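You operate a simulated robot arm through the tools that you are given. There is no shell and no other tool. Be economical: measure what you need, move in short steps, check, and stop when the job is done.

You run a simulated robot arm. Do the job below in one go: nothing can be reset, and whatever is moved stays where it is left.

JOB
Run bare bearing 57 across the slide plate and set it on the meter.
Fine: lay it on the yellow pad, switch on, slide it to the white pad, switch off; then the teal pad.

It is judged by the outcome, as a careful person would: the job done as asked, and still so three seconds after it is handed in. It fails if anything else is knocked over, pushed out of place, dropped, spilled or broken.

ROBOT AND FRAMES
A 6-joint arm with a two-finger parallel gripper, fixed in place. Base frame: the origin is at the foot of the arm, x ahead of it, y to its left, z up; the work surface is at about z = 0.9. Lengths are in m, angles in rad, forces in N, time in s.
With the tool pointing down near the work surface it reaches from about 0.24 to 0.66 m from the base axis. Its first joint turns from -1.152 to 1.152 rad. Payload 2.9 kg.
The tool frame sits at the grasp point between the pads (the TCP): z along the fingers, y along the line on which they close. The tips reach 0.03 m beyond it. The gripper opens to 0.11 m. The fingers are 0.02 m wide and 0.01 m thick; the gripper's body (0.048 by 0.112 m) begins 0.055 m behind the TCP.
Orientation is that of the tool frame in the base frame, as a unit quaternion [x, y, z, w]. With the fingers straight down and closing along the base's y, the tool's x points along the base's -x, its y along +y and its z along -z.

CONTROLS
- The arm moves only by the tool step_arm. Its argument "deltas" is a list of rows, each a list of 7 numbers: the shift along the tool's x, y, z in m, then the turn, a rotation vector about the tool's x, y, z in rad, then the finger opening in m, from 0 to 0.11. In form: [[dx, dy, dz, wx, wy, wz, fingers], ...]. A call has 1 to 20 rows; each row is the pose to reach, as a shift and turn from the pose commanded when the call began, along the tool's axes at that moment. A row lasts 0.2 s, in which the tool goes at most 0.05 m and 0.15 rad; a call with a longer step from one row to the next is refused whole, and so is a gripper value outside its range. Where a pose cannot be reached the arm comes as near as it can. A force on the tool above 40 N (or 10 N above the force at the start of the call, whichever is more), or a blocked arm, ends the call early, and 0.2 s more pass. The fingers move at their own pace (about 0.108 m/s each) and stop on an object; they squeeze with about 21 N. The grip force told is the motor's: it shows also when the fingers shut on nothing. Time passes only in rows, and 0.2 s behind the last, so rows that repeat a pose let the fingers close. The reply holds the time, the measured pose of the TCP, the force on the tool along the base axes, the opening and the grip force, in the units named above and with some noise, with the torque about the TCP (base axes, N m) and any sound that the robot's microphone picked up, and new pictures: "views" is both (left out), scene, wrist or none.
- Cameras (640 x 400 px; columns grow to the right, rows downward): "scene" is fixed at [0.0692, 0.4227, 1.3969]; the picture's right is [-0.84, -0.55, 0.00], its down [-0.25, 0.38, -0.89] and it looks along [0.49, -0.75, -0.45] (base axes); focal length 218 px, centre (320, 200). "wrist" rides on the gripper at [0.072, 0.017, -0.103] in the tool frame; the picture's right is [-0.23, 0.97, 0.00], its down [-0.76, -0.18, -0.62] and it looks along [-0.61, -0.14, 0.78] (tool axes); focal length 222 px, centre (320, 200). There is no depth. A picture from a camera that has moved, and an enlarged one, comes with that camera's place and axes in the base frame and with its lens.
- zoom(camera, box): a new picture of the part [left, top, right, bottom] of that camera's present view, enlarged. It takes no simulated time.
- finish_job(): hands the job in; it is judged then, once.

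Work in short steps. Places have to be worked out from the pictures, the camera data and where the tool is seen: move nearer, look again, correct. Check each grasp and each placing, and mend what went wrong. You have 120 turns and 200 pictures in all, those below and enlarged ones among them. Open the gripper and draw the arm clear of the work before you hand the job in, unless the task says otherwise; then end with one line.

The tools are called as a command line: name --pt "numbers of a row" for each row, then --argument value for the rest, lists and objects as JSON in quotes. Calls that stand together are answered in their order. step_arm: Moves the arm, as the interface text tells. Its arguments: {"type":"object","properties":{"deltas":{"type":"array"},"views":{"type":"string","enum":["both","scene","wrist","none"]}},"required":["deltas"]} The other tools are called the same way: zoom (camera, box) takes an enlarged picture of a part of a camera's view; finish_job () hands the job in.

At the start:

```text
time_s: 0.0
eef_pos: [0.3313, 0.2014, 1.2837]
orientation: [0.001, 1.0, 0.0, 0.0]
force: [0.3, 0.8, -0.4]
moment: [-0.01, 0.02, -0.01]
width: 0.1097
finger_force: 0.0
```

scene: 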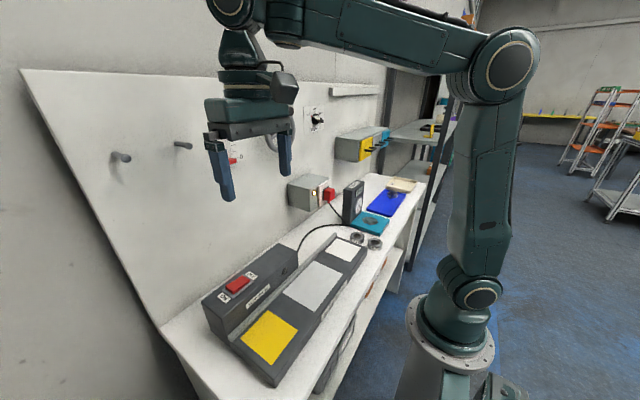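
wrist: 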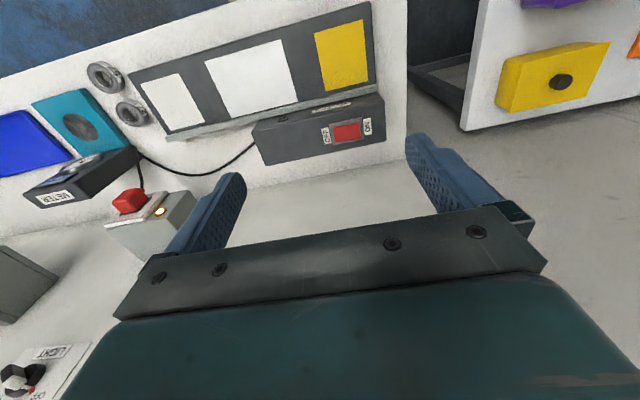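

I start by looking more closely at the bench: the slide plate, the switch, the bearings and the meter.

zoom --camera "scene" --box '[280, 160, 440, 260]'

zoom --camera "scene" --box '[190, 220, 390, 390]'

zoom --camera "wrist" --box '[0, 30, 220, 230]'

zoom --camera "wrist" --box '[220, 0, 420, 180]'

```text
4.00 times, centred on (360, 210) of scene
camera zoom: at [0.0692, 0.4227, 1.3969], right [-0.84, -0.55, 0.0], down [-0.25, 0.38, -0.89], along [0.49, -0.75, -0.45], focal length 873 px, centre (160, 160)
```

zoom: 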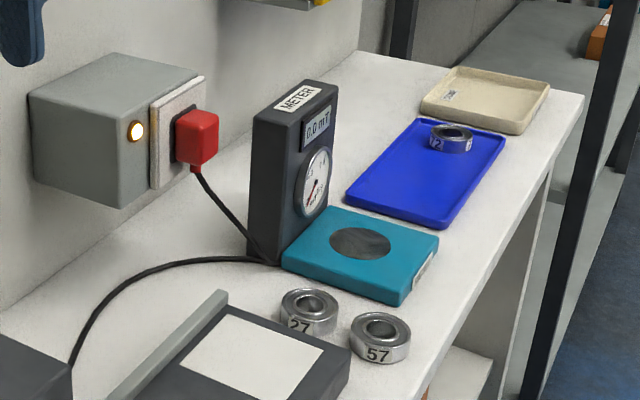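

```text
2.35 times, centred on (290, 305) of scene
camera zoom: at [0.0692, 0.4227, 1.3969], right [-0.84, -0.55, 0.0], down [-0.25, 0.38, -0.89], along [0.49, -0.75, -0.45], focal length 514 px, centre (391, -47)
```

zoom: 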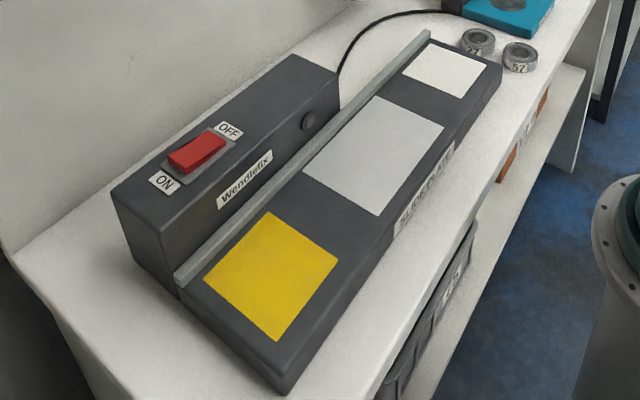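

```text
2.00 times, centred on (110, 130) of wrist
camera zoom: at [0.2601, 0.2177, 1.3878], right [0.23, 0.97, 0.0], down [0.76, -0.18, 0.62], along [0.61, -0.14, -0.78], focal length 444 px, centre (740, 340)
```

zoom: 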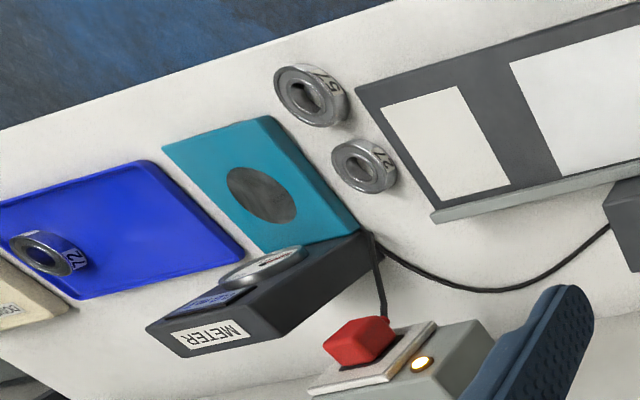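

```text
2.22 times, centred on (320, 90) of wrist
camera zoom: at [0.2601, 0.2177, 1.3878], right [0.23, 0.97, 0.0], down [0.76, -0.18, 0.62], along [0.61, -0.14, -0.78], focal length 494 px, centre (320, 444)
```

zoom: 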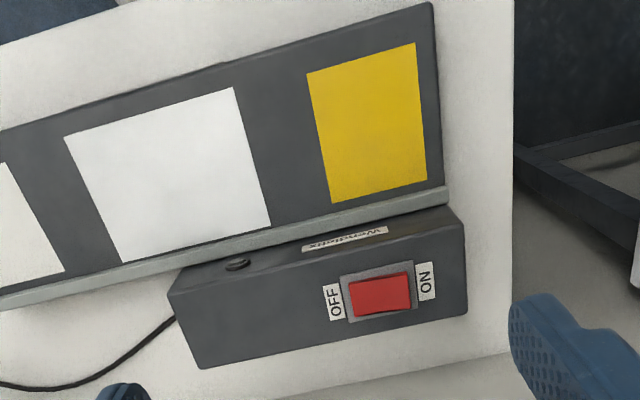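

Using both cameras, I put bearing 57 at about (0.246, -0.198), yellow at (0.31, 0.25), white end pad at (0.31, -0.08), switch at (0.43, 0.23) and teal disc at (0.31, -0.315). I move above bearing 57 for a closer look.

step_arm --pt "0.0085 -0.04 0.022 0 0 0 0.085" --pt "0.017 -0.08 0.044 0 0 0 0.085" --pt "0.0255 -0.12 0.066 0 0 0 0.085" --pt "0.034 -0.16 0.088 0 0 0 0.085" --pt "0.0425 -0.2 0.11 0 0 0 0.085" --pt "0.051 -0.24 0.132 0 0 0 0.085" --pt "0.0595 -0.28 0.154 0 0 0 0.085" --pt "0.068 -0.32 0.176 0 0 0 0.085" --pt "0.0765 -0.36 0.198 0 0 0 0.085" --pt "0.085 -0.4 0.22 0 0 0 0.085" --pt "0.085 -0.4 0.22 0 0 0 0.085"

```text
time_s: 2.4
eef_pos: [0.2471, -0.1986, 1.0634]
orientation: [-0.001, 1.0, -0.001, 0.001]
force: [-0.2, 0.7, -0.2]
moment: [0.01, 0.02, -0.01]
width: 0.085
finger_force: 0.0
camera wrist: at [0.1755, -0.1823, 1.1672], right [0.23, 0.97, 0.0], down [0.76, -0.18, 0.62], along [0.61, -0.14, -0.78], focal length 222 px, centre (320, 200)
```

scene: 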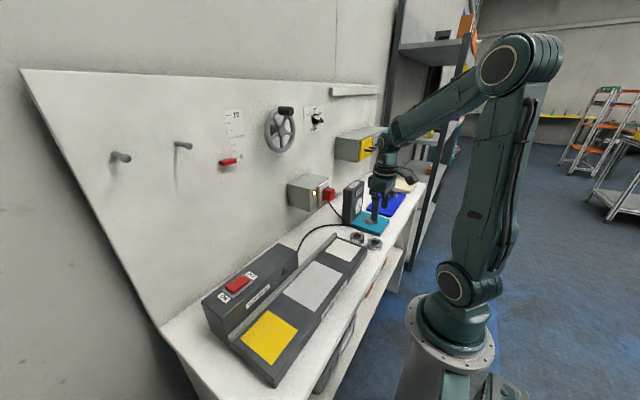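
wrist: 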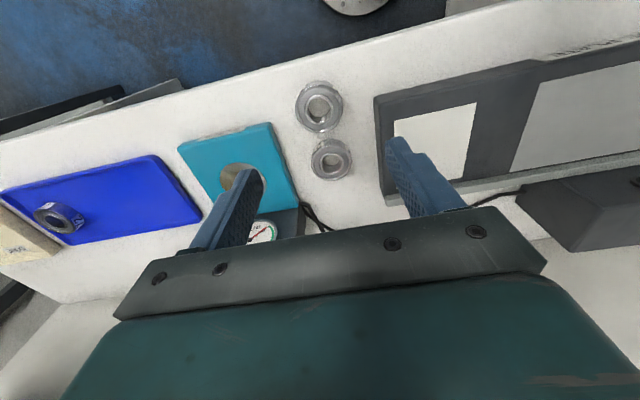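

Bearing 57 appears at about (0.245, -0.198), directly below the tool. I zoom in to confirm its number and size.

zoom --camera "wrist" --box '[270, 70, 380, 190]'

zoom --camera "scene" --box '[330, 210, 410, 260]'

```text
3.33 times, centred on (325, 130) of wrist
camera zoom: at [0.1755, -0.1823, 1.1672], right [0.23, 0.97, 0.0], down [0.76, -0.18, 0.62], along [0.61, -0.14, -0.78], focal length 740 px, centre (303, 433)
```

zoom: 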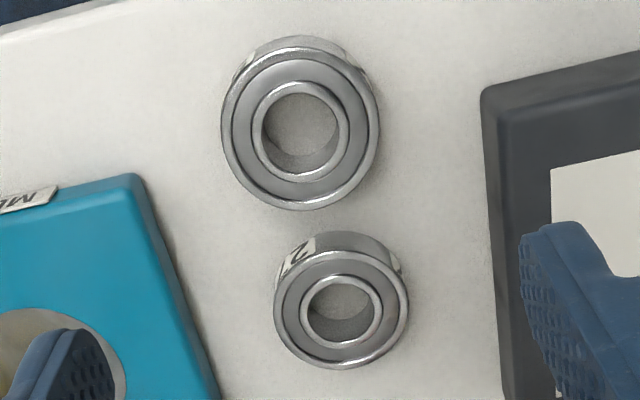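

```text
8.00 times, centred on (370, 235) of scene
camera zoom: at [0.0692, 0.4227, 1.3969], right [-0.84, -0.55, 0.0], down [-0.25, 0.38, -0.89], along [0.49, -0.75, -0.45], focal length 1746 px, centre (-80, -80)
```

zoom: 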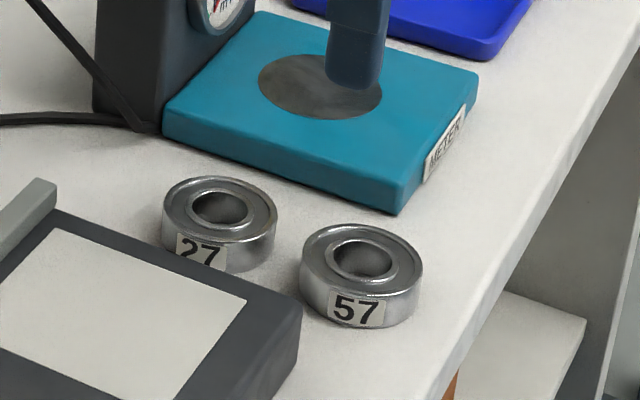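

Number 57 is confirmed, with an outer diameter of about 52 mm and its top centre at about (0.248, -0.1985). I go down around it.

step_arm --pt "-0.001 0 0.04 0 0 0 0.085" --pt "-0.001 0 0.075 0 0 0 0.085" --pt "-0.001 0 0.1 0 0 0 0.085" --pt "-0.001 0 0.115 0 0 0 0.085" --pt "-0.001 0 0.127 0 0 0 0.085" --pt "-0.001 0 0.127 0 0 0 0.085"

```text
time_s: 3.8
eef_pos: [0.2483, -0.1981, 0.9364]
orientation: [0.0, 1.0, 0.0, -0.001]
force: [-0.1, 0.1, -0.4]
moment: [0.0, 0.01, -0.04]
width: 0.0849
finger_force: 0.1
camera wrist: at [0.1761, -0.1817, 1.0402], right [0.23, 0.97, 0.0], down [0.76, -0.18, 0.62], along [0.61, -0.14, -0.78], focal length 222 px, centre (320, 200)
```

scene: 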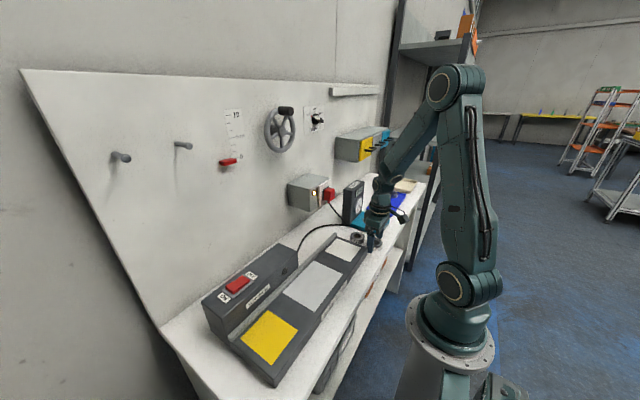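
wrist: 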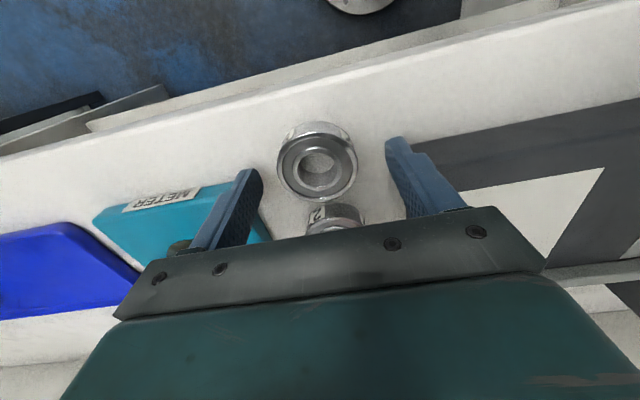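

The bearing is centred between the fingers. I drop 2.5 mm more and close.

step_arm --pt "0 -0.001 0.0025 0 0 0 0.085" --pt "0 -0.001 0.0025 0 0 0 0.06" --pt "0 -0.001 0.0025 0 0 0 0.04" --pt "0 -0.001 0.0025 0 0 0 0.03" --pt "0 -0.001 0.0025 0 0 0 0.03" --pt "0 -0.001 0.0025 0 0 0 0.03" --views "wrist"

```text
time_s: 5.2
eef_pos: [0.2476, -0.199, 0.9349]
orientation: [0.0, 1.0, 0.001, 0.0]
force: [-0.3, -0.4, -0.2]
moment: [-0.02, -0.03, 0.0]
width: 0.0511
finger_force: 21.0
camera wrist: at [0.1762, -0.1826, 1.0386], right [0.23, 0.97, 0.0], down [0.76, -0.18, 0.62], along [0.61, -0.14, -0.78], focal length 222 px, centre (320, 200)
```

wrist: 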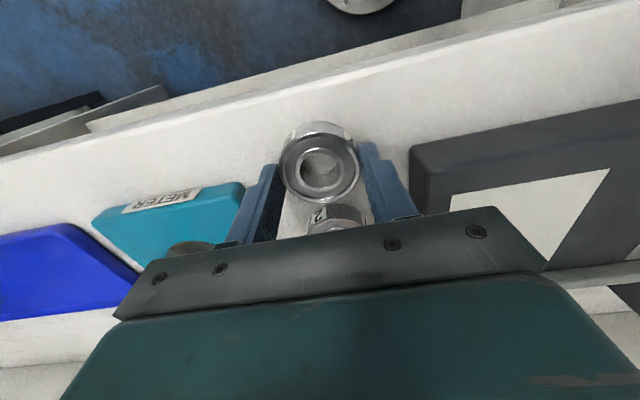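

Bearing is held at 51 mm opening. I lift it and carry it above the yellow pad.

step_arm --pt "0 0 -0.03 0 0 0 0.03" --pt "0 0 -0.07 0 0 0 0.03" --pt "0 0 -0.11 0 0 0 0.03" --pt "-0.006 0.045 -0.115 0 0 0 0.03" --pt "-0.013 0.09 -0.115 0 0 0 0.03" --pt "-0.02 0.135 -0.115 0 0 0 0.03" --pt "-0.026 0.18 -0.115 0 0 0 0.03" --pt "-0.032 0.225 -0.115 0 0 0 0.03" --pt "-0.039 0.27 -0.115 0 0 0 0.03" --pt "-0.045 0.315 -0.115 0 0 0 0.03" --pt "-0.052 0.36 -0.115 0 0 0 0.03" --pt "-0.058 0.405 -0.115 0 0 0 0.03" --pt "-0.064 0.447 -0.115 0 0 0 0.03" --pt "-0.064 0.447 -0.115 0 0 0 0.03"

```text
time_s: 8.2
eef_pos: [0.3109, 0.2482, 1.0495]
orientation: [0.0, 1.0, 0.0, 0.0]
force: [-0.3, -0.8, -1.8]
moment: [0.03, -0.01, 0.0]
width: 0.0508
finger_force: 20.6
camera wrist: at [0.2395, 0.2649, 1.1535], right [0.23, 0.97, 0.0], down [0.76, -0.18, 0.62], along [0.61, -0.14, -0.78], focal length 222 px, centre (320, 200)
```

scene: 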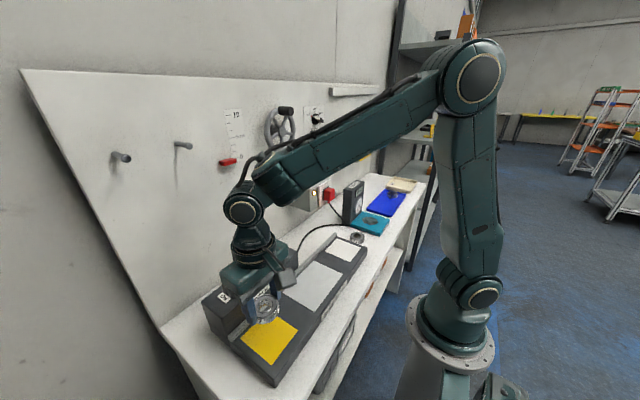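
wrist: 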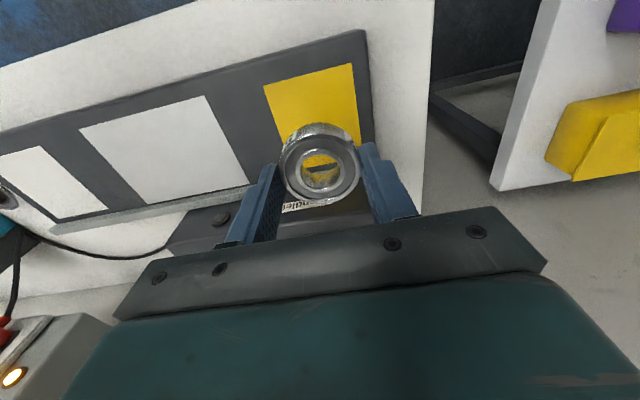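

The bearing sits over the yellow pad, whose centre I compute at (0.308, 0.246). I go down to just above the plate.

step_arm --pt "0.001 -0.001 0.03 0 0 0 0.03" --pt "0.002 -0.002 0.05 0 0 0 0.03" --pt "0.002 -0.002 0.06 0 0 0 0.03" --pt "0.002 -0.002 0.064 0 0 0 0.03" --pt "0.002 -0.002 0.064 0 0 0 0.03"

```text
time_s: 9.4
eef_pos: [0.3106, 0.2453, 0.9874]
orientation: [0.0, 1.0, 0.0, 0.0]
force: [-0.1, -1.2, -1.4]
moment: [-0.02, -0.02, -0.02]
width: 0.0507
finger_force: 21.1
camera wrist: at [0.2386, 0.2629, 1.0906], right [0.23, 0.97, 0.0], down [0.76, -0.18, 0.62], along [0.61, -0.14, -0.78], focal length 222 px, centre (320, 200)
```

scene: 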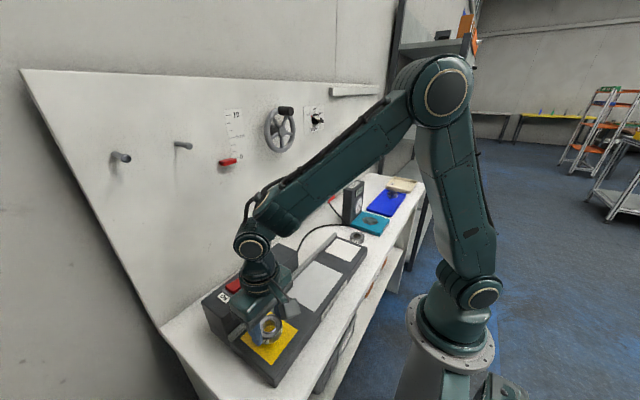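
wrist: 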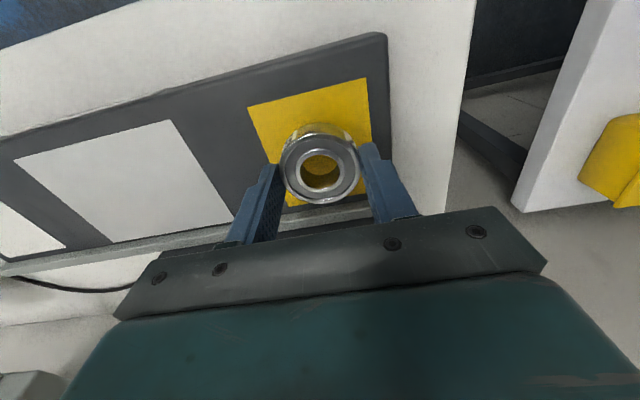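

Still clear of the plate. I creep down, watching the force.

step_arm --pt "0 0 0.003 0 0 0 0.03" --pt "0 0 0.006 0 0 0 0.03" --pt "0 0 0.008 0 0 0 0.03" --pt "0 0 0.008 0 0 0 0.03" --views "wrist"

```text
time_s: 10.4
eef_pos: [0.3097, 0.2461, 0.9789]
orientation: [0.0, 1.0, 0.0, 0.0]
force: [0.5, -0.7, -1.3]
moment: [0.0, -0.02, -0.02]
width: 0.051
finger_force: 21.4
camera wrist: at [0.2377, 0.262, 1.0812], right [0.23, 0.97, 0.0], down [0.76, -0.18, 0.62], along [0.61, -0.14, -0.78], focal length 222 px, centre (320, 200)
```

wrist: 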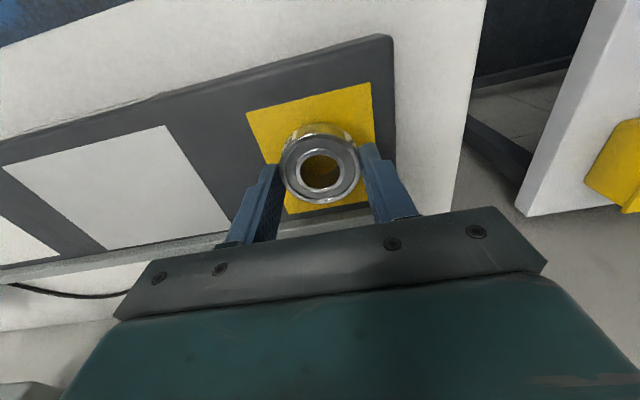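

No contact yet (force unchanged). I keep creeping down.

step_arm --pt "0 0 0.002 0 0 0 0.03" --pt "0 0 0.003 0 0 0 0.03" --pt "0 0 0.004 0 0 0 0.03" --pt "0 0 0.004 0 0 0 0.03" --views "none"

zoom --camera "scene" --box '[220, 280, 320, 380]'

```text
time_s: 11.4
eef_pos: [0.311, 0.2457, 0.9735]
orientation: [0.001, 1.0, 0.0, 0.0]
force: [-0.3, 1.1, -2.3]
moment: [-0.02, 0.0, 0.0]
width: 0.0507
finger_force: 20.4
```

```text
4.00 times, centred on (270, 330) of scene
camera zoom: at [0.0692, 0.4227, 1.3969], right [-0.84, -0.55, 0.0], down [-0.25, 0.38, -0.89], along [0.49, -0.75, -0.45], focal length 873 px, centre (520, -320)
```

zoom: 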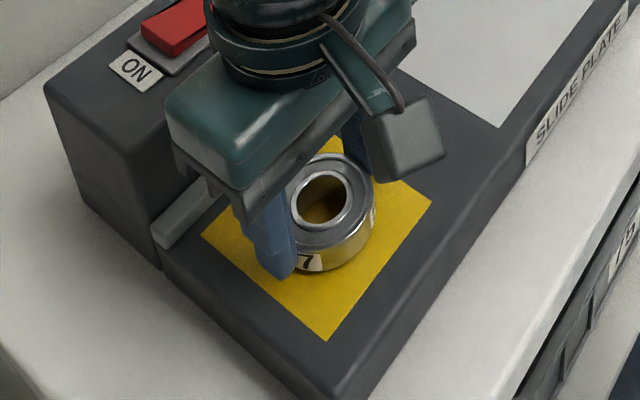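

Very near now, judging by the shadow. I go on in 1 mm rows.

step_arm --pt "0 0 0.001 0 0 0 0.03" --pt "0 0 0.002 0 0 0 0.03" --pt "0 0 0.003 0 0 0 0.03" --pt "0 0 0.003 0 0 0 0.03" --views "none"

zoom --camera "scene" --box '[250, 300, 290, 360]'

```text
time_s: 12.4
eef_pos: [0.3109, 0.2442, 0.9711]
orientation: [0.001, 1.0, -0.001, -0.001]
force: [0.7, 0.0, -2.5]
moment: [0.01, 0.0, 0.0]
width: 0.0508
finger_force: 20.9
```

```text
6.67 times, centred on (270, 330) of scene
camera zoom: at [0.0692, 0.4227, 1.3969], right [-0.84, -0.55, 0.0], down [-0.25, 0.38, -0.89], along [0.49, -0.75, -0.45], focal length 1455 px, centre (653, -667)
```

zoom: 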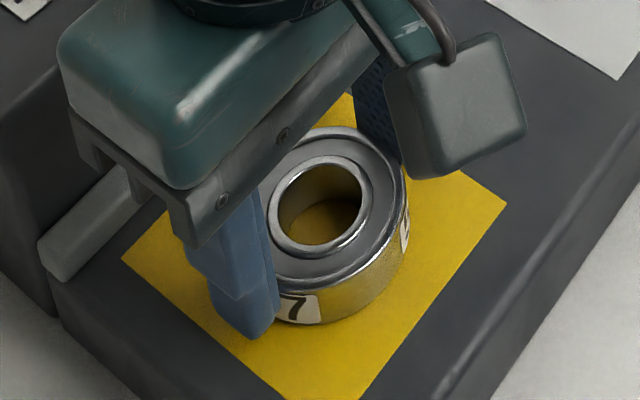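

Force still shows only the bearing's weight, so I continue.

step_arm --pt "0 0.001 0.001 0 0 0 0.03" --pt "0 0.001 0.002 0 0 0 0.03" --pt "0 0.001 0.003 0 0 0 0.03" --pt "0 0.001 0.003 0 0 0 0.03" --views "none"

```text
time_s: 13.4
eef_pos: [0.3103, 0.2465, 0.9694]
orientation: [0.0, 1.0, 0.001, 0.001]
force: [-2.6, 0.1, 16.8]
moment: [-0.01, 0.1, 0.14]
width: 0.0508
finger_force: 21.3
```

Contact with the plate at TCP z≈0.970 (17 N). I ease off 1.5 mm, then open and lift clear.

step_arm --pt "0 0 -0.0015 0 0 0 0.03" --pt "0 0 -0.0015 0 0 0 0.055" --pt "0 0 -0.0015 0 0 0 0.07" --pt "0 0 -0.0015 0 0 0 0.08" --pt "0 0 -0.03 0 0 0 0.08" --pt "0 0 -0.07 0 0 0 0.08" --pt "0 0 -0.11 0 0 0 0.08" --pt "0 0 -0.11 0 0 0 0.08"

```text
time_s: 15.2
eef_pos: [0.3102, 0.2467, 1.0768]
orientation: [-0.001, 1.0, 0.0, 0.0]
force: [0.2, 0.6, 0.1]
moment: [0.02, 0.01, 0.02]
width: 0.08
finger_force: 0.1
camera wrist: at [0.2383, 0.2634, 1.1792], right [0.23, 0.97, 0.0], down [0.76, -0.18, 0.62], along [0.61, -0.14, -0.78], focal length 222 px, centre (320, 200)
```

scene: 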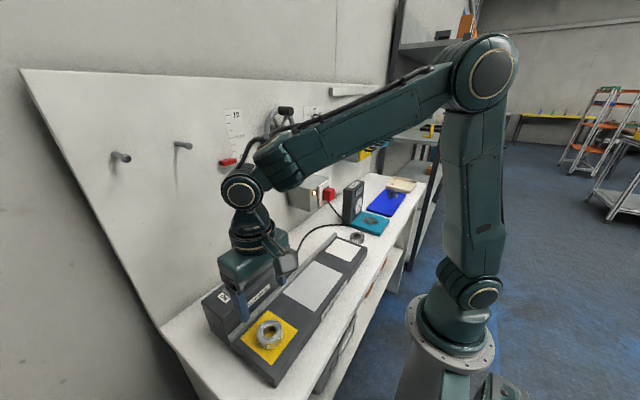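
wrist: 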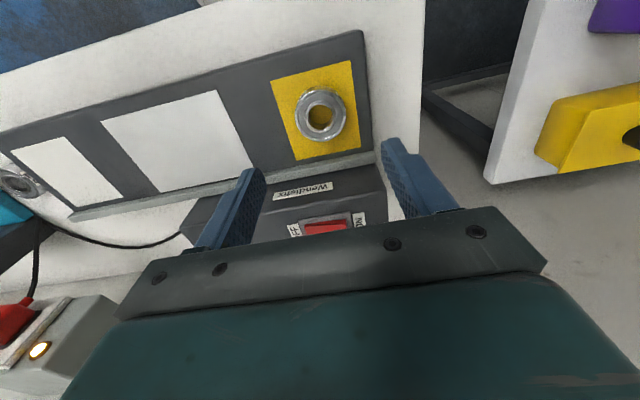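

Bearing 57 lies on the yellow pad. Combining views, the rocker is near (0.415, 0.23, ~1.015) with ON at its +y end. I close the fingers and move above it for a look.

step_arm --pt "0 0 -0.02 0 0 0 0.04" --pt "-0.03 -0.002 -0.04 0 0 0 0.0" --pt "-0.06 -0.004 -0.04 0 0 0 0.0" --pt "-0.08 -0.005 -0.04 0 0 0 0.0" --pt "-0.08 -0.005 -0.03 0 0 0 0.0"

zoom --camera "scene" --box '[190, 230, 310, 350]'

zoom --camera "wrist" --box '[260, 100, 400, 200]'

```text
time_s: 16.4
eef_pos: [0.3912, 0.24, 1.1074]
orientation: [0.0, 1.0, 0.0, 0.0]
force: [-1.1, -0.2, 0.1]
moment: [-0.02, -0.01, 0.0]
width: 0.0
finger_force: 20.6
camera wrist: at [0.3184, 0.2562, 1.2102], right [0.23, 0.97, 0.0], down [0.76, -0.18, 0.62], along [0.61, -0.14, -0.78], focal length 222 px, centre (320, 200)
```

scene: 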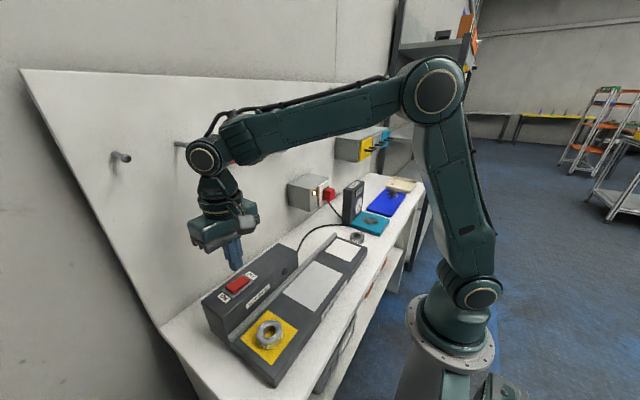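
wrist: 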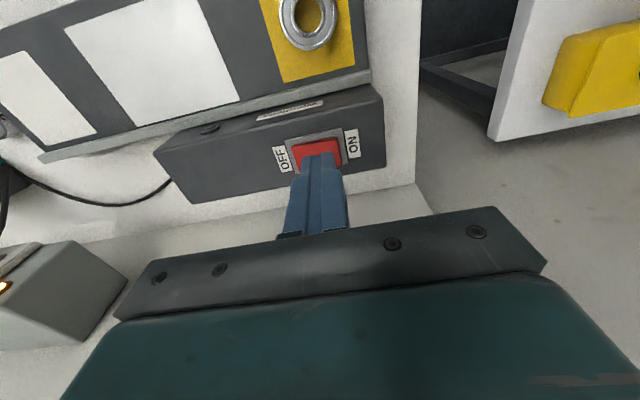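

```text
3.33 times, centred on (250, 290) of scene
camera zoom: at [0.0692, 0.4227, 1.3969], right [-0.84, -0.55, 0.0], down [-0.25, 0.38, -0.89], along [0.49, -0.75, -0.45], focal length 728 px, centre (553, -100)
```

zoom: 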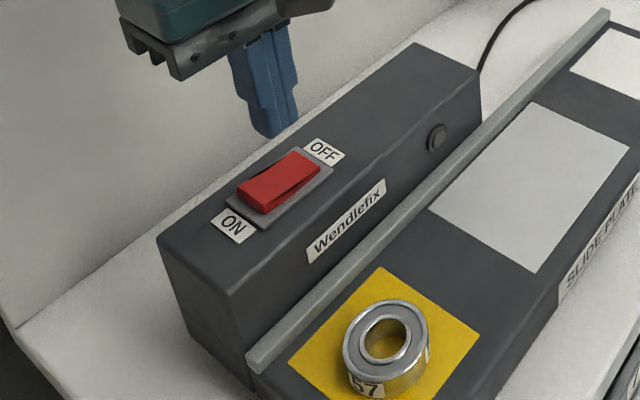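

```text
4.00 times, centred on (330, 150) of wrist
camera zoom: at [0.3184, 0.2562, 1.2102], right [0.23, 0.97, 0.0], down [0.76, -0.18, 0.62], along [0.61, -0.14, -0.78], focal length 888 px, centre (280, 400)
```

zoom: 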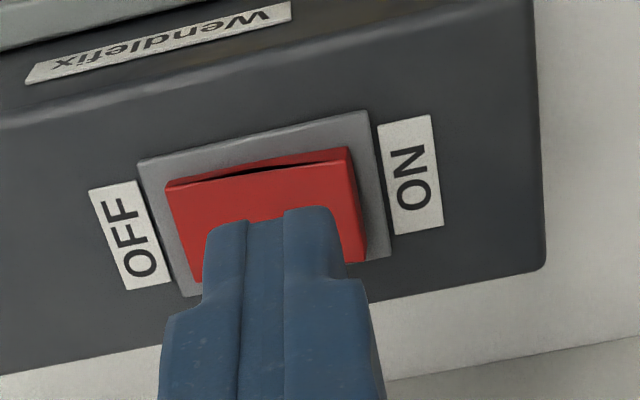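

Triangulation gives the rocker's y as 0.212–0.254 and x as 0.399–0.423, with its top at about z 1.02. The ON end is at +y. I line up over the ON end at (0.411, 0.246) and descend to just above it.

step_arm --pt "-0.01 0.003 0.01 0 0 0 0.0" --pt "-0.02 0.006 0.03 0 0 0 0.0" --pt "-0.02 0.006 0.045 0 0 0 0.0" --pt "-0.02 0.006 0.045 0 0 0 0.0"

zoom --camera "scene" --box '[200, 250, 280, 310]'

zoom --camera "wrist" --box '[260, 100, 400, 200]'

```text
time_s: 17.4
eef_pos: [0.4097, 0.2476, 1.0618]
orientation: [0.0, 1.0, 0.0, 0.0]
force: [-0.5, 0.0, 0.2]
moment: [-0.01, -0.01, 0.01]
width: 0.0
finger_force: 21.2
camera wrist: at [0.3381, 0.2639, 1.1652], right [0.23, 0.97, 0.0], down [0.76, -0.18, 0.62], along [0.61, -0.14, -0.78], focal length 222 px, centre (320, 200)
```

scene: 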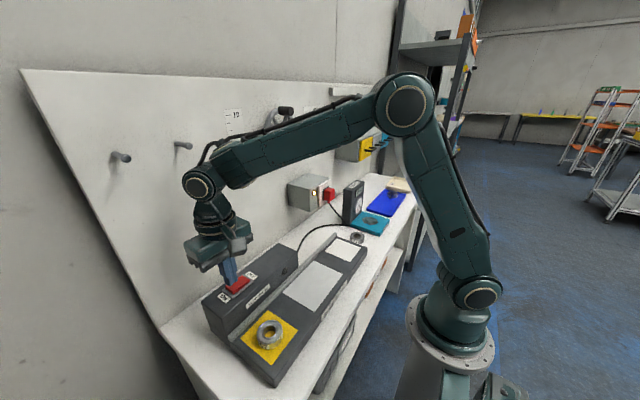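
wrist: 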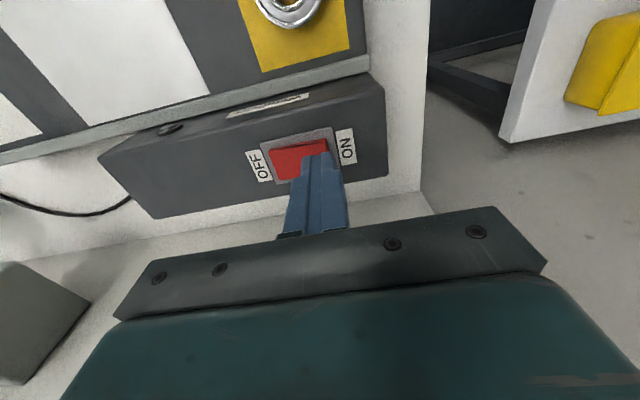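

```text
6.67 times, centred on (240, 280) of scene
camera zoom: at [0.0692, 0.4227, 1.3969], right [-0.84, -0.55, 0.0], down [-0.25, 0.38, -0.89], along [0.49, -0.75, -0.45], focal length 1455 px, centre (853, -333)
```

zoom: 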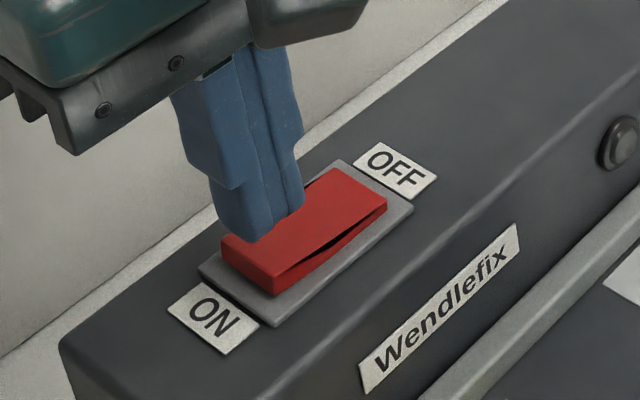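

```text
4.00 times, centred on (330, 150) of wrist
camera zoom: at [0.3381, 0.2639, 1.1652], right [0.23, 0.97, 0.0], down [0.76, -0.18, 0.62], along [0.61, -0.14, -0.78], focal length 888 px, centre (280, 400)
```

zoom: 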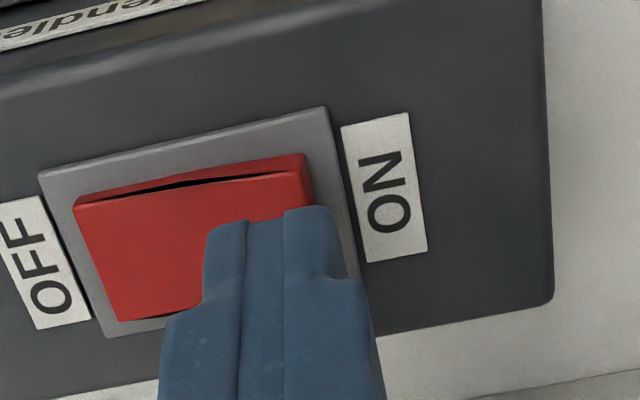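

The tip is over the raised ON end, whose top is near z 1.016. I shift 2 mm toward the pivot and press down in small steps.

step_arm --pt "-0.001 -0.002 0.006 0 0 0 0.0" --pt "-0.001 -0.002 0.011 0 0 0 0.0" --pt "-0.001 -0.002 0.014 0 0 0 0.0" --pt "-0.001 -0.002 0.016 0 0 0 0.0" --pt "-0.001 -0.002 0.018 0 0 0 0.0" --pt "-0.001 -0.002 0.02 0 0 0 0.0"

zoom --camera "scene" --box '[200, 250, 280, 310]'

```text
time_s: 18.8
eef_pos: [0.4089, 0.2467, 1.0434]
orientation: [0.0, 1.0, 0.001, 0.0]
force: [0.5, 0.8, 0.4]
moment: [0.07, -0.02, 0.06]
width: 0.0
finger_force: 21.4
camera wrist: at [0.3384, 0.263, 1.1463], right [0.23, 0.97, 0.0], down [0.76, -0.18, 0.62], along [0.61, -0.14, -0.78], focal length 222 px, centre (320, 200)
```

scene: 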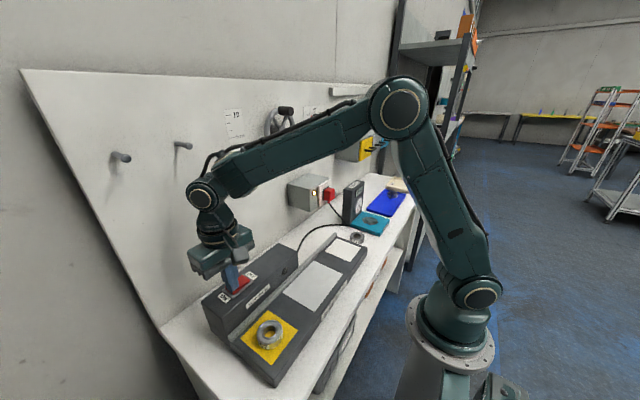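
wrist: 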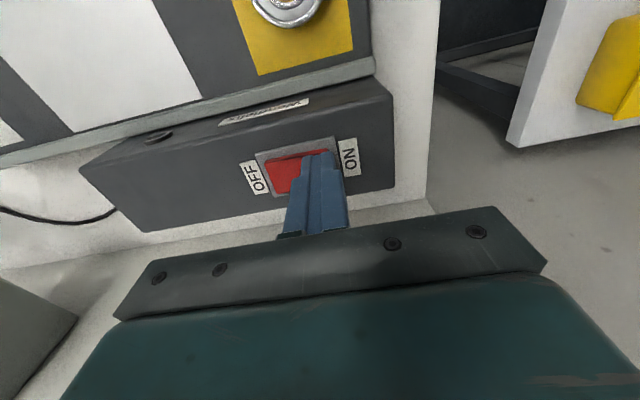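

```text
6.67 times, centred on (240, 280) of scene
camera zoom: at [0.0692, 0.4227, 1.3969], right [-0.84, -0.55, 0.0], down [-0.25, 0.38, -0.89], along [0.49, -0.75, -0.45], focal length 1455 px, centre (853, -333)
```

zoom: 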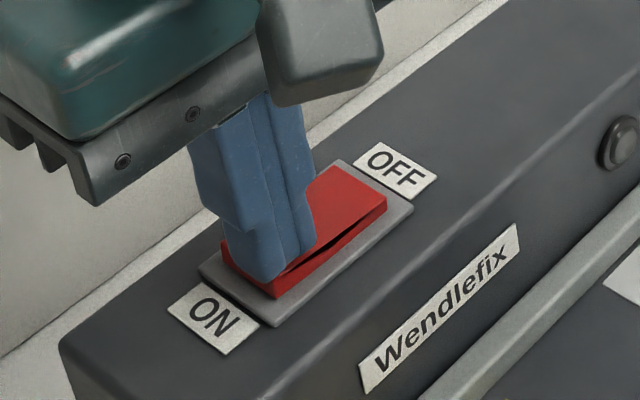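

Moment readings suggest first touch. I keep pressing in small steps.

step_arm --pt "0 0 0.002 0 0 0 0.0" --pt "0 0 0.004 0 0 0 0.0" --pt "0 0 0.005 0 0 0 0.0" --pt "0 0 0.006 0 0 0 0.0" --views "none"

zoom --camera "scene" --box '[200, 250, 280, 310]'

```text
time_s: 19.9
eef_pos: [0.4102, 0.2453, 1.0398]
orientation: [0.0, 1.0, 0.001, 0.0]
force: [-5.0, -3.9, 7.9]
moment: [-0.16, 0.16, -0.01]
width: 0.0001
finger_force: 21.0
heard: click
stopped in row 4: the force on the tool passed its limit at 42 N (the readings are from after the stop); the commanded pose is now the measured one
```

```text
6.67 times, centred on (240, 280) of scene
camera zoom: at [0.069, 0.4226, 1.397], right [-0.84, -0.55, 0.0], down [-0.25, 0.38, -0.89], along [0.49, -0.75, -0.45], focal length 1455 px, centre (853, -333)
```

zoom: 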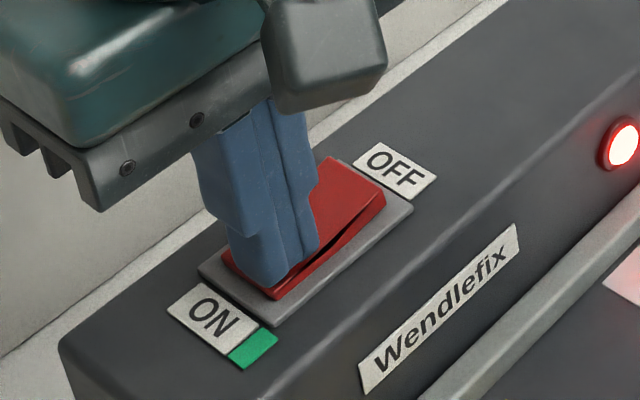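

Click heard, and the red lamp and green tell-tale are lit, so it is on. I lift and return above the bearing.

step_arm --pt "0 0 -0.03 0 0 0 0.0" --pt "0 0 -0.06 0 0 0 0.02" --pt "0.04 0 -0.06 0 0 0 0.05" --pt "0.08 0.001 -0.05 0 0 0 0.08" --pt "0.1 0.001 -0.03 0 0 0 0.08" --pt "0.1 0.001 -0.03 0 0 0 0.08"

```text
time_s: 21.4
eef_pos: [0.3098, 0.25, 1.0673]
orientation: [0.001, 1.0, 0.001, 0.002]
force: [-0.3, 0.3, 0.1]
moment: [-0.01, -0.02, 0.01]
width: 0.0802
finger_force: 0.1
camera wrist: at [0.2387, 0.2669, 1.1719], right [0.23, 0.97, 0.0], down [0.76, -0.18, 0.63], along [0.61, -0.14, -0.78], focal length 222 px, centre (320, 200)
```

scene: 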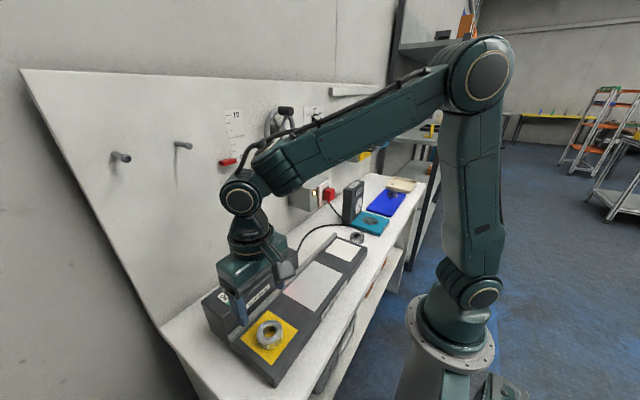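
wrist: 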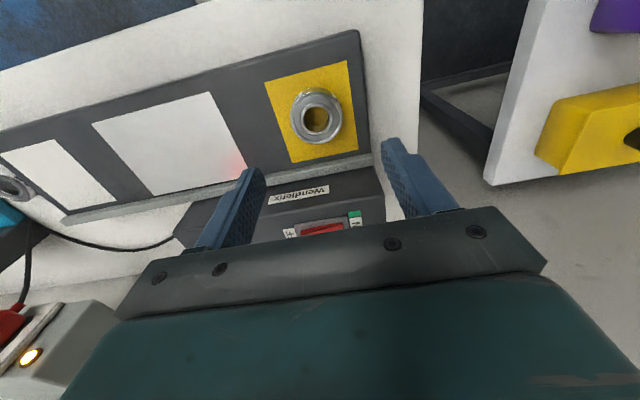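

The bearing hasn't moved. I lower over it and grip again.

step_arm --pt "0 -0.002 0.04 0 0 0 0.08" --pt "0.001 -0.003 0.07 0 0 0 0.08" --pt "0.001 -0.003 0.085 0 0 0 0.08" --pt "0.001 -0.003 0.094 0 0 0 0.08" --pt "0.001 -0.003 0.094 0 0 0 0.055" --pt "0.001 -0.003 0.094 0 0 0 0.03" --pt "0.001 -0.003 0.094 0 0 0 0.03" --pt "0.001 -0.003 0.094 0 0 0 0.03"

```text
time_s: 23.1
eef_pos: [0.3092, 0.2439, 0.9737]
orientation: [0.0, 1.0, 0.001, 0.001]
force: [-0.4, 0.0, -0.3]
moment: [0.01, -0.02, 0.0]
width: 0.0507
finger_force: 21.3
camera wrist: at [0.2378, 0.2612, 1.0773], right [0.23, 0.97, 0.0], down [0.76, -0.18, 0.62], along [0.61, -0.14, -0.78], focal length 222 px, centre (320, 200)
```

scene: 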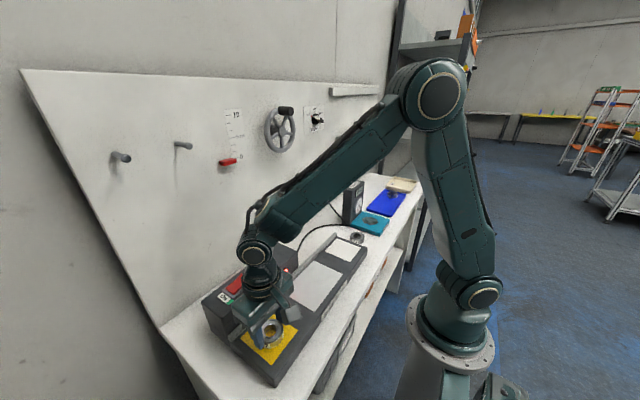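
wrist: 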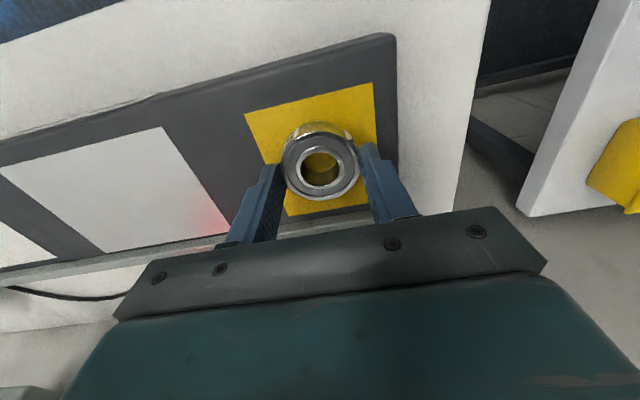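

Gripped, with the bearing still resting on the plate. I press very lightly and slide it along -y toward the white end pad.

step_arm --pt "0 0 0.0012 0 0 0 0.03" --pt "0 -0.02 0.0012 0 0 0 0.03" --pt "0 -0.04 0.0012 0 0 0 0.03" --pt "0 -0.06 0.0012 0 0 0 0.03" --pt "0 -0.08 0.0012 0 0 0 0.03" --pt "0 -0.1 0.0012 0 0 0 0.03" --pt "0 -0.12 0.0012 0 0 0 0.03" --pt "0 -0.14 0.0012 0 0 0 0.03" --pt "0 -0.16 0.0012 0 0 0 0.03" --pt "0 -0.16 0.0012 0 0 0 0.03"

zoom --camera "scene" --box '[270, 230, 370, 320]'

```text
time_s: 25.4
eef_pos: [0.3092, 0.084, 0.9742]
orientation: [0.0, 1.0, 0.001, 0.001]
force: [-0.2, 3.8, 8.8]
moment: [0.19, -0.19, 0.06]
width: 0.0506
finger_force: 20.7
camera wrist: at [0.2375, 0.0996, 1.0769], right [0.23, 0.97, 0.0], down [0.76, -0.18, 0.63], along [0.61, -0.14, -0.78], focal length 222 px, centre (320, 200)
```

scene: 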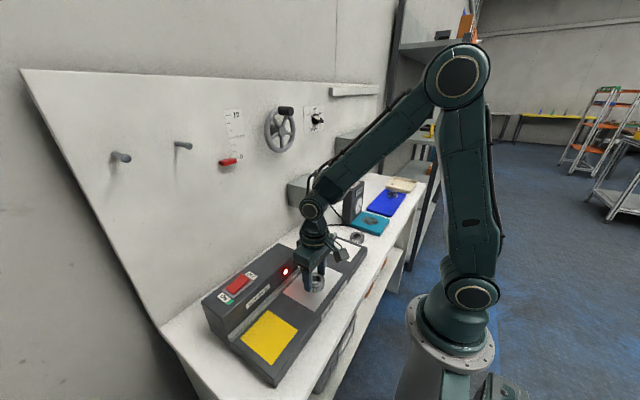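
wrist: 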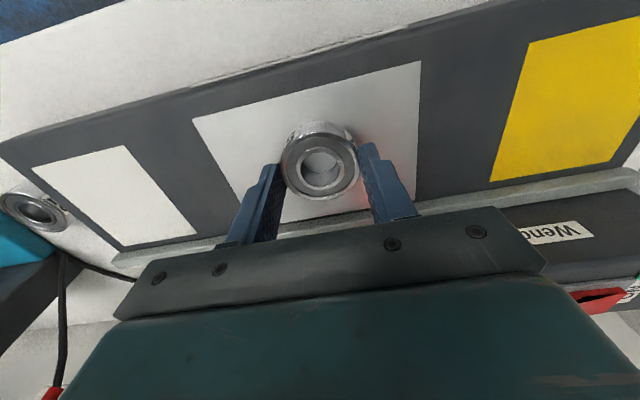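

```text
4.44 times, centred on (320, 275) of scene
camera zoom: at [0.0691, 0.4228, 1.3969], right [-0.84, -0.55, 0.0], down [-0.25, 0.38, -0.89], along [0.49, -0.75, -0.45], focal length 970 px, centre (320, -133)
```

zoom: 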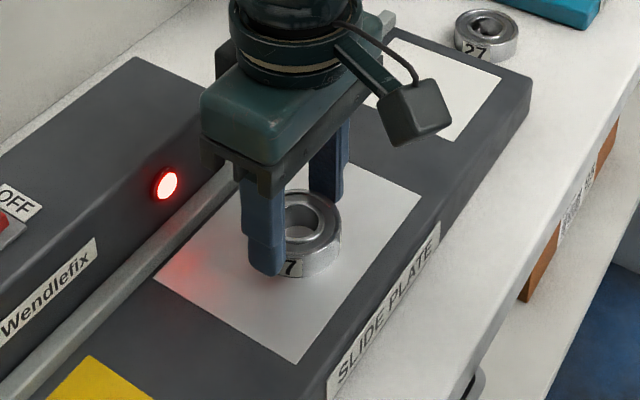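

Bearing is midway across the grey middle patch, in contact (about 9 N down). The white end pad's centre works out to (0.308, -0.084). I slide the remaining 0.168 m.

step_arm --pt "0 -0.02 0 0 0 0 0.03" --pt "0 -0.04 0 0 0 0 0.03" --pt "0 -0.06 0 0 0 0 0.03" --pt "0 -0.08 0 0 0 0 0.03" --pt "0 -0.1 0 0 0 0 0.03" --pt "0 -0.12 0 0 0 0 0.03" --pt "0 -0.14 0 0 0 0 0.03" --pt "0 -0.155 0 0 0 0 0.03" --pt "0 -0.168 0 0 0 0 0.03" --pt "0 -0.168 0 0 0 0 0.03"

zoom --camera "scene" --box '[300, 210, 380, 280]'

```text
time_s: 27.6
eef_pos: [0.3086, -0.0849, 0.9722]
orientation: [0.0, 1.0, 0.001, 0.002]
force: [-0.2, -0.6, 0.1]
moment: [0.02, 0.0, -0.01]
width: 0.0506
finger_force: 21.2
camera wrist: at [0.2375, -0.0681, 1.0754], right [0.23, 0.97, 0.0], down [0.76, -0.18, 0.62], along [0.61, -0.14, -0.78], focal length 222 px, centre (320, 200)
```

scene: 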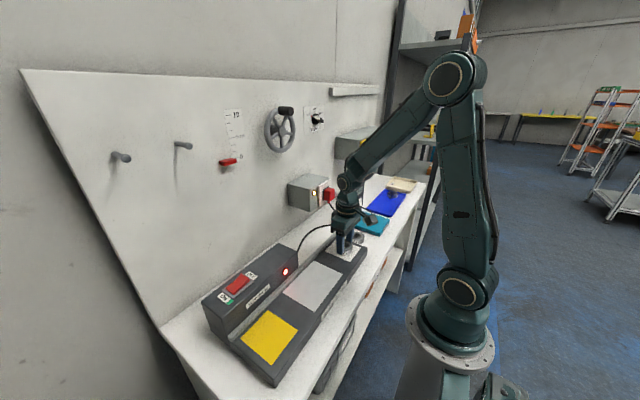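
wrist: 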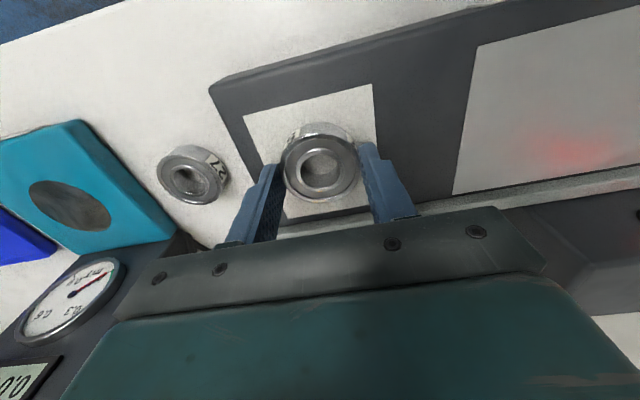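

```text
5.71 times, centred on (340, 245) of scene
camera zoom: at [0.0692, 0.4227, 1.3969], right [-0.84, -0.55, 0.0], down [-0.25, 0.38, -0.89], along [0.49, -0.75, -0.45], focal length 1247 px, centre (206, -57)
```

zoom: 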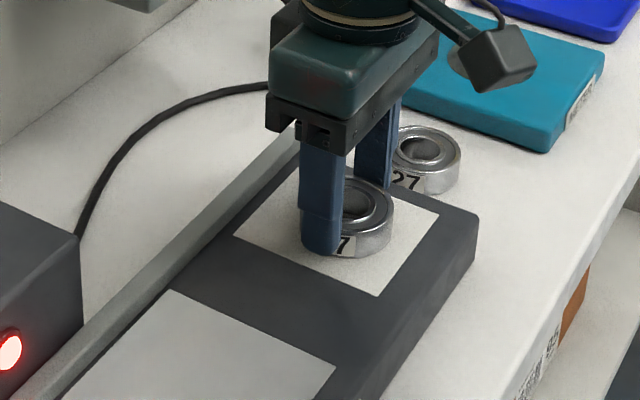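

The bearing is on the white pad. I settle it with a light push, open, lift and move over toward the OFF end of the switch.

step_arm --pt "0 0 0.0008 0 0 0 0.03" --pt "0 0 0.0008 0 0 0 0.055" --pt "0 0 0.0 0 0 0 0.07" --pt "0 0 0.0 0 0 0 0.08" --pt "0 0 -0.03 0 0 0 0.08" --pt "0 0 -0.07 0 0 0 0.08" --pt "0 0 -0.11 0 0 0 0.06" --pt "-0.014 0.04 -0.128 0 0 0 0.03" --pt "-0.028 0.08 -0.128 0 0 0 0.0" --pt "-0.042 0.12 -0.128 0 0 0 0.0" --pt "-0.056 0.16 -0.128 0 0 0 0.0" --pt "-0.07 0.2 -0.128 0 0 0 0.0" --pt "-0.084 0.24 -0.128 0 0 0 0.0" --pt "-0.096 0.28 -0.12 0 0 0 0.0" --pt "-0.102 0.305 -0.1 0 0 0 0.0" --pt "-0.102 0.305 -0.095 0 0 0 0.0"

zoom --camera "scene" --box '[200, 250, 280, 310]'

zoom --camera "wrist" --box '[260, 100, 400, 200]'

```text
time_s: 30.9
eef_pos: [0.415, 0.2216, 1.0728]
orientation: [0.0, 1.0, 0.001, 0.001]
force: [-0.4, -0.5, 0.2]
moment: [-0.01, -0.02, 0.02]
width: 0.0
finger_force: 20.9
camera wrist: at [0.3431, 0.2383, 1.1752], right [0.23, 0.97, 0.0], down [0.76, -0.18, 0.63], along [0.61, -0.14, -0.78], focal length 222 px, centre (320, 200)
```

scene: 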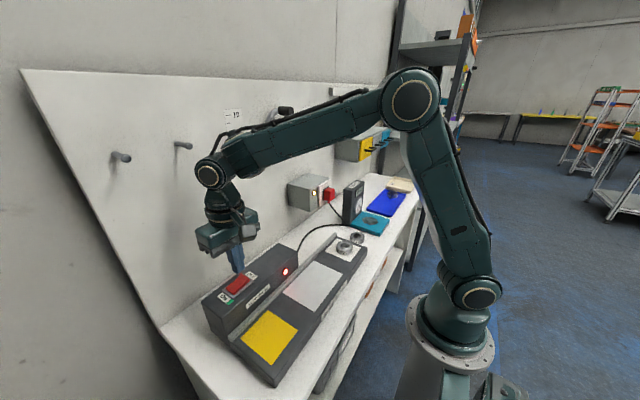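
wrist: 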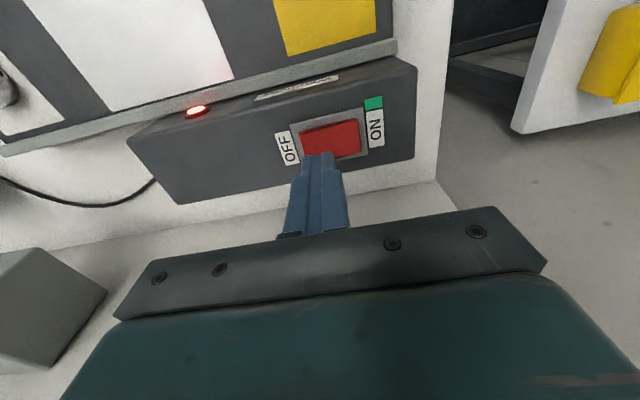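

```text
6.67 times, centred on (240, 280) of scene
camera zoom: at [0.0692, 0.4228, 1.3969], right [-0.84, -0.55, 0.0], down [-0.25, 0.38, -0.89], along [0.49, -0.75, -0.45], focal length 1455 px, centre (853, -333)
```

zoom: 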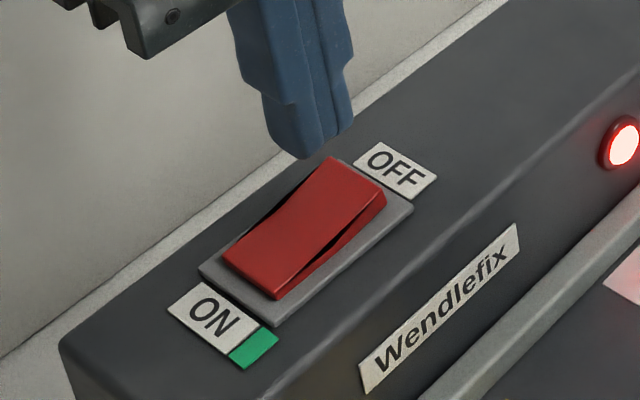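

```text
4.00 times, centred on (330, 150) of wrist
camera zoom: at [0.3431, 0.2383, 1.1752], right [0.23, 0.97, 0.0], down [0.76, -0.18, 0.63], along [0.61, -0.14, -0.78], focal length 888 px, centre (280, 400)
```

zoom: 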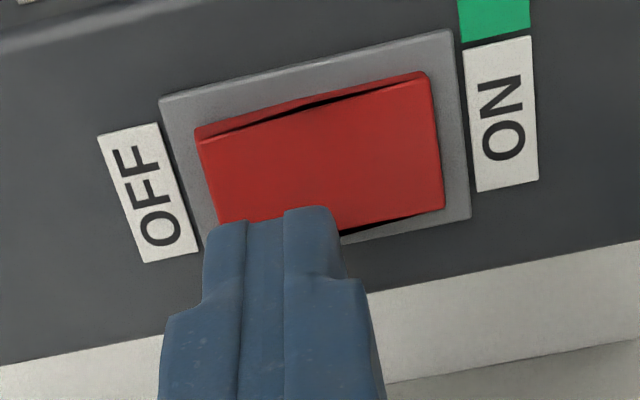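

Tip is near the raised OFF end. I shift to (0.411, 0.220) and press down gradually.

step_arm --pt "0.004 -0.0015 0.01 0 0 0 0.0" --pt "0.004 -0.0015 0.02 0 0 0 0.0" --pt "0.004 -0.0015 0.026 0 0 0 0.0" --pt "0.004 -0.0015 0.029 0 0 0 0.0" --pt "0.004 -0.0015 0.031 0 0 0 0.0" --pt "0.004 -0.0015 0.033 0 0 0 0.0" --pt "0.004 -0.0015 0.035 0 0 0 0.0" --pt "0.004 -0.0015 0.036 0 0 0 0.0" --views "none"

zoom --camera "scene" --box '[200, 250, 280, 310]'

```text
time_s: 32.4
eef_pos: [0.4082, 0.2197, 1.0405]
orientation: [0.002, 1.0, 0.003, 0.005]
force: [-4.7, -4.4, 7.9]
moment: [-0.08, 0.18, 0.06]
width: 0.0
finger_force: 21.3
heard: click
stopped in row 7: the force on the tool passed its limit at 44 N (the readings are from after the stop); the commanded pose is now the measured one
```

```text
6.67 times, centred on (240, 280) of scene
camera zoom: at [0.0689, 0.4226, 1.397], right [-0.84, -0.55, 0.0], down [-0.25, 0.38, -0.89], along [0.49, -0.75, -0.45], focal length 1455 px, centre (853, -333)
```

zoom: 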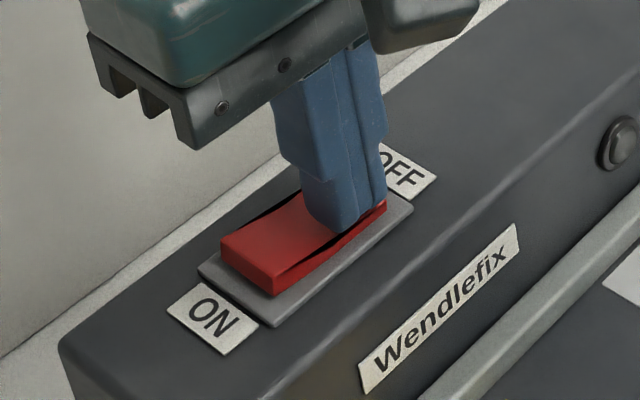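

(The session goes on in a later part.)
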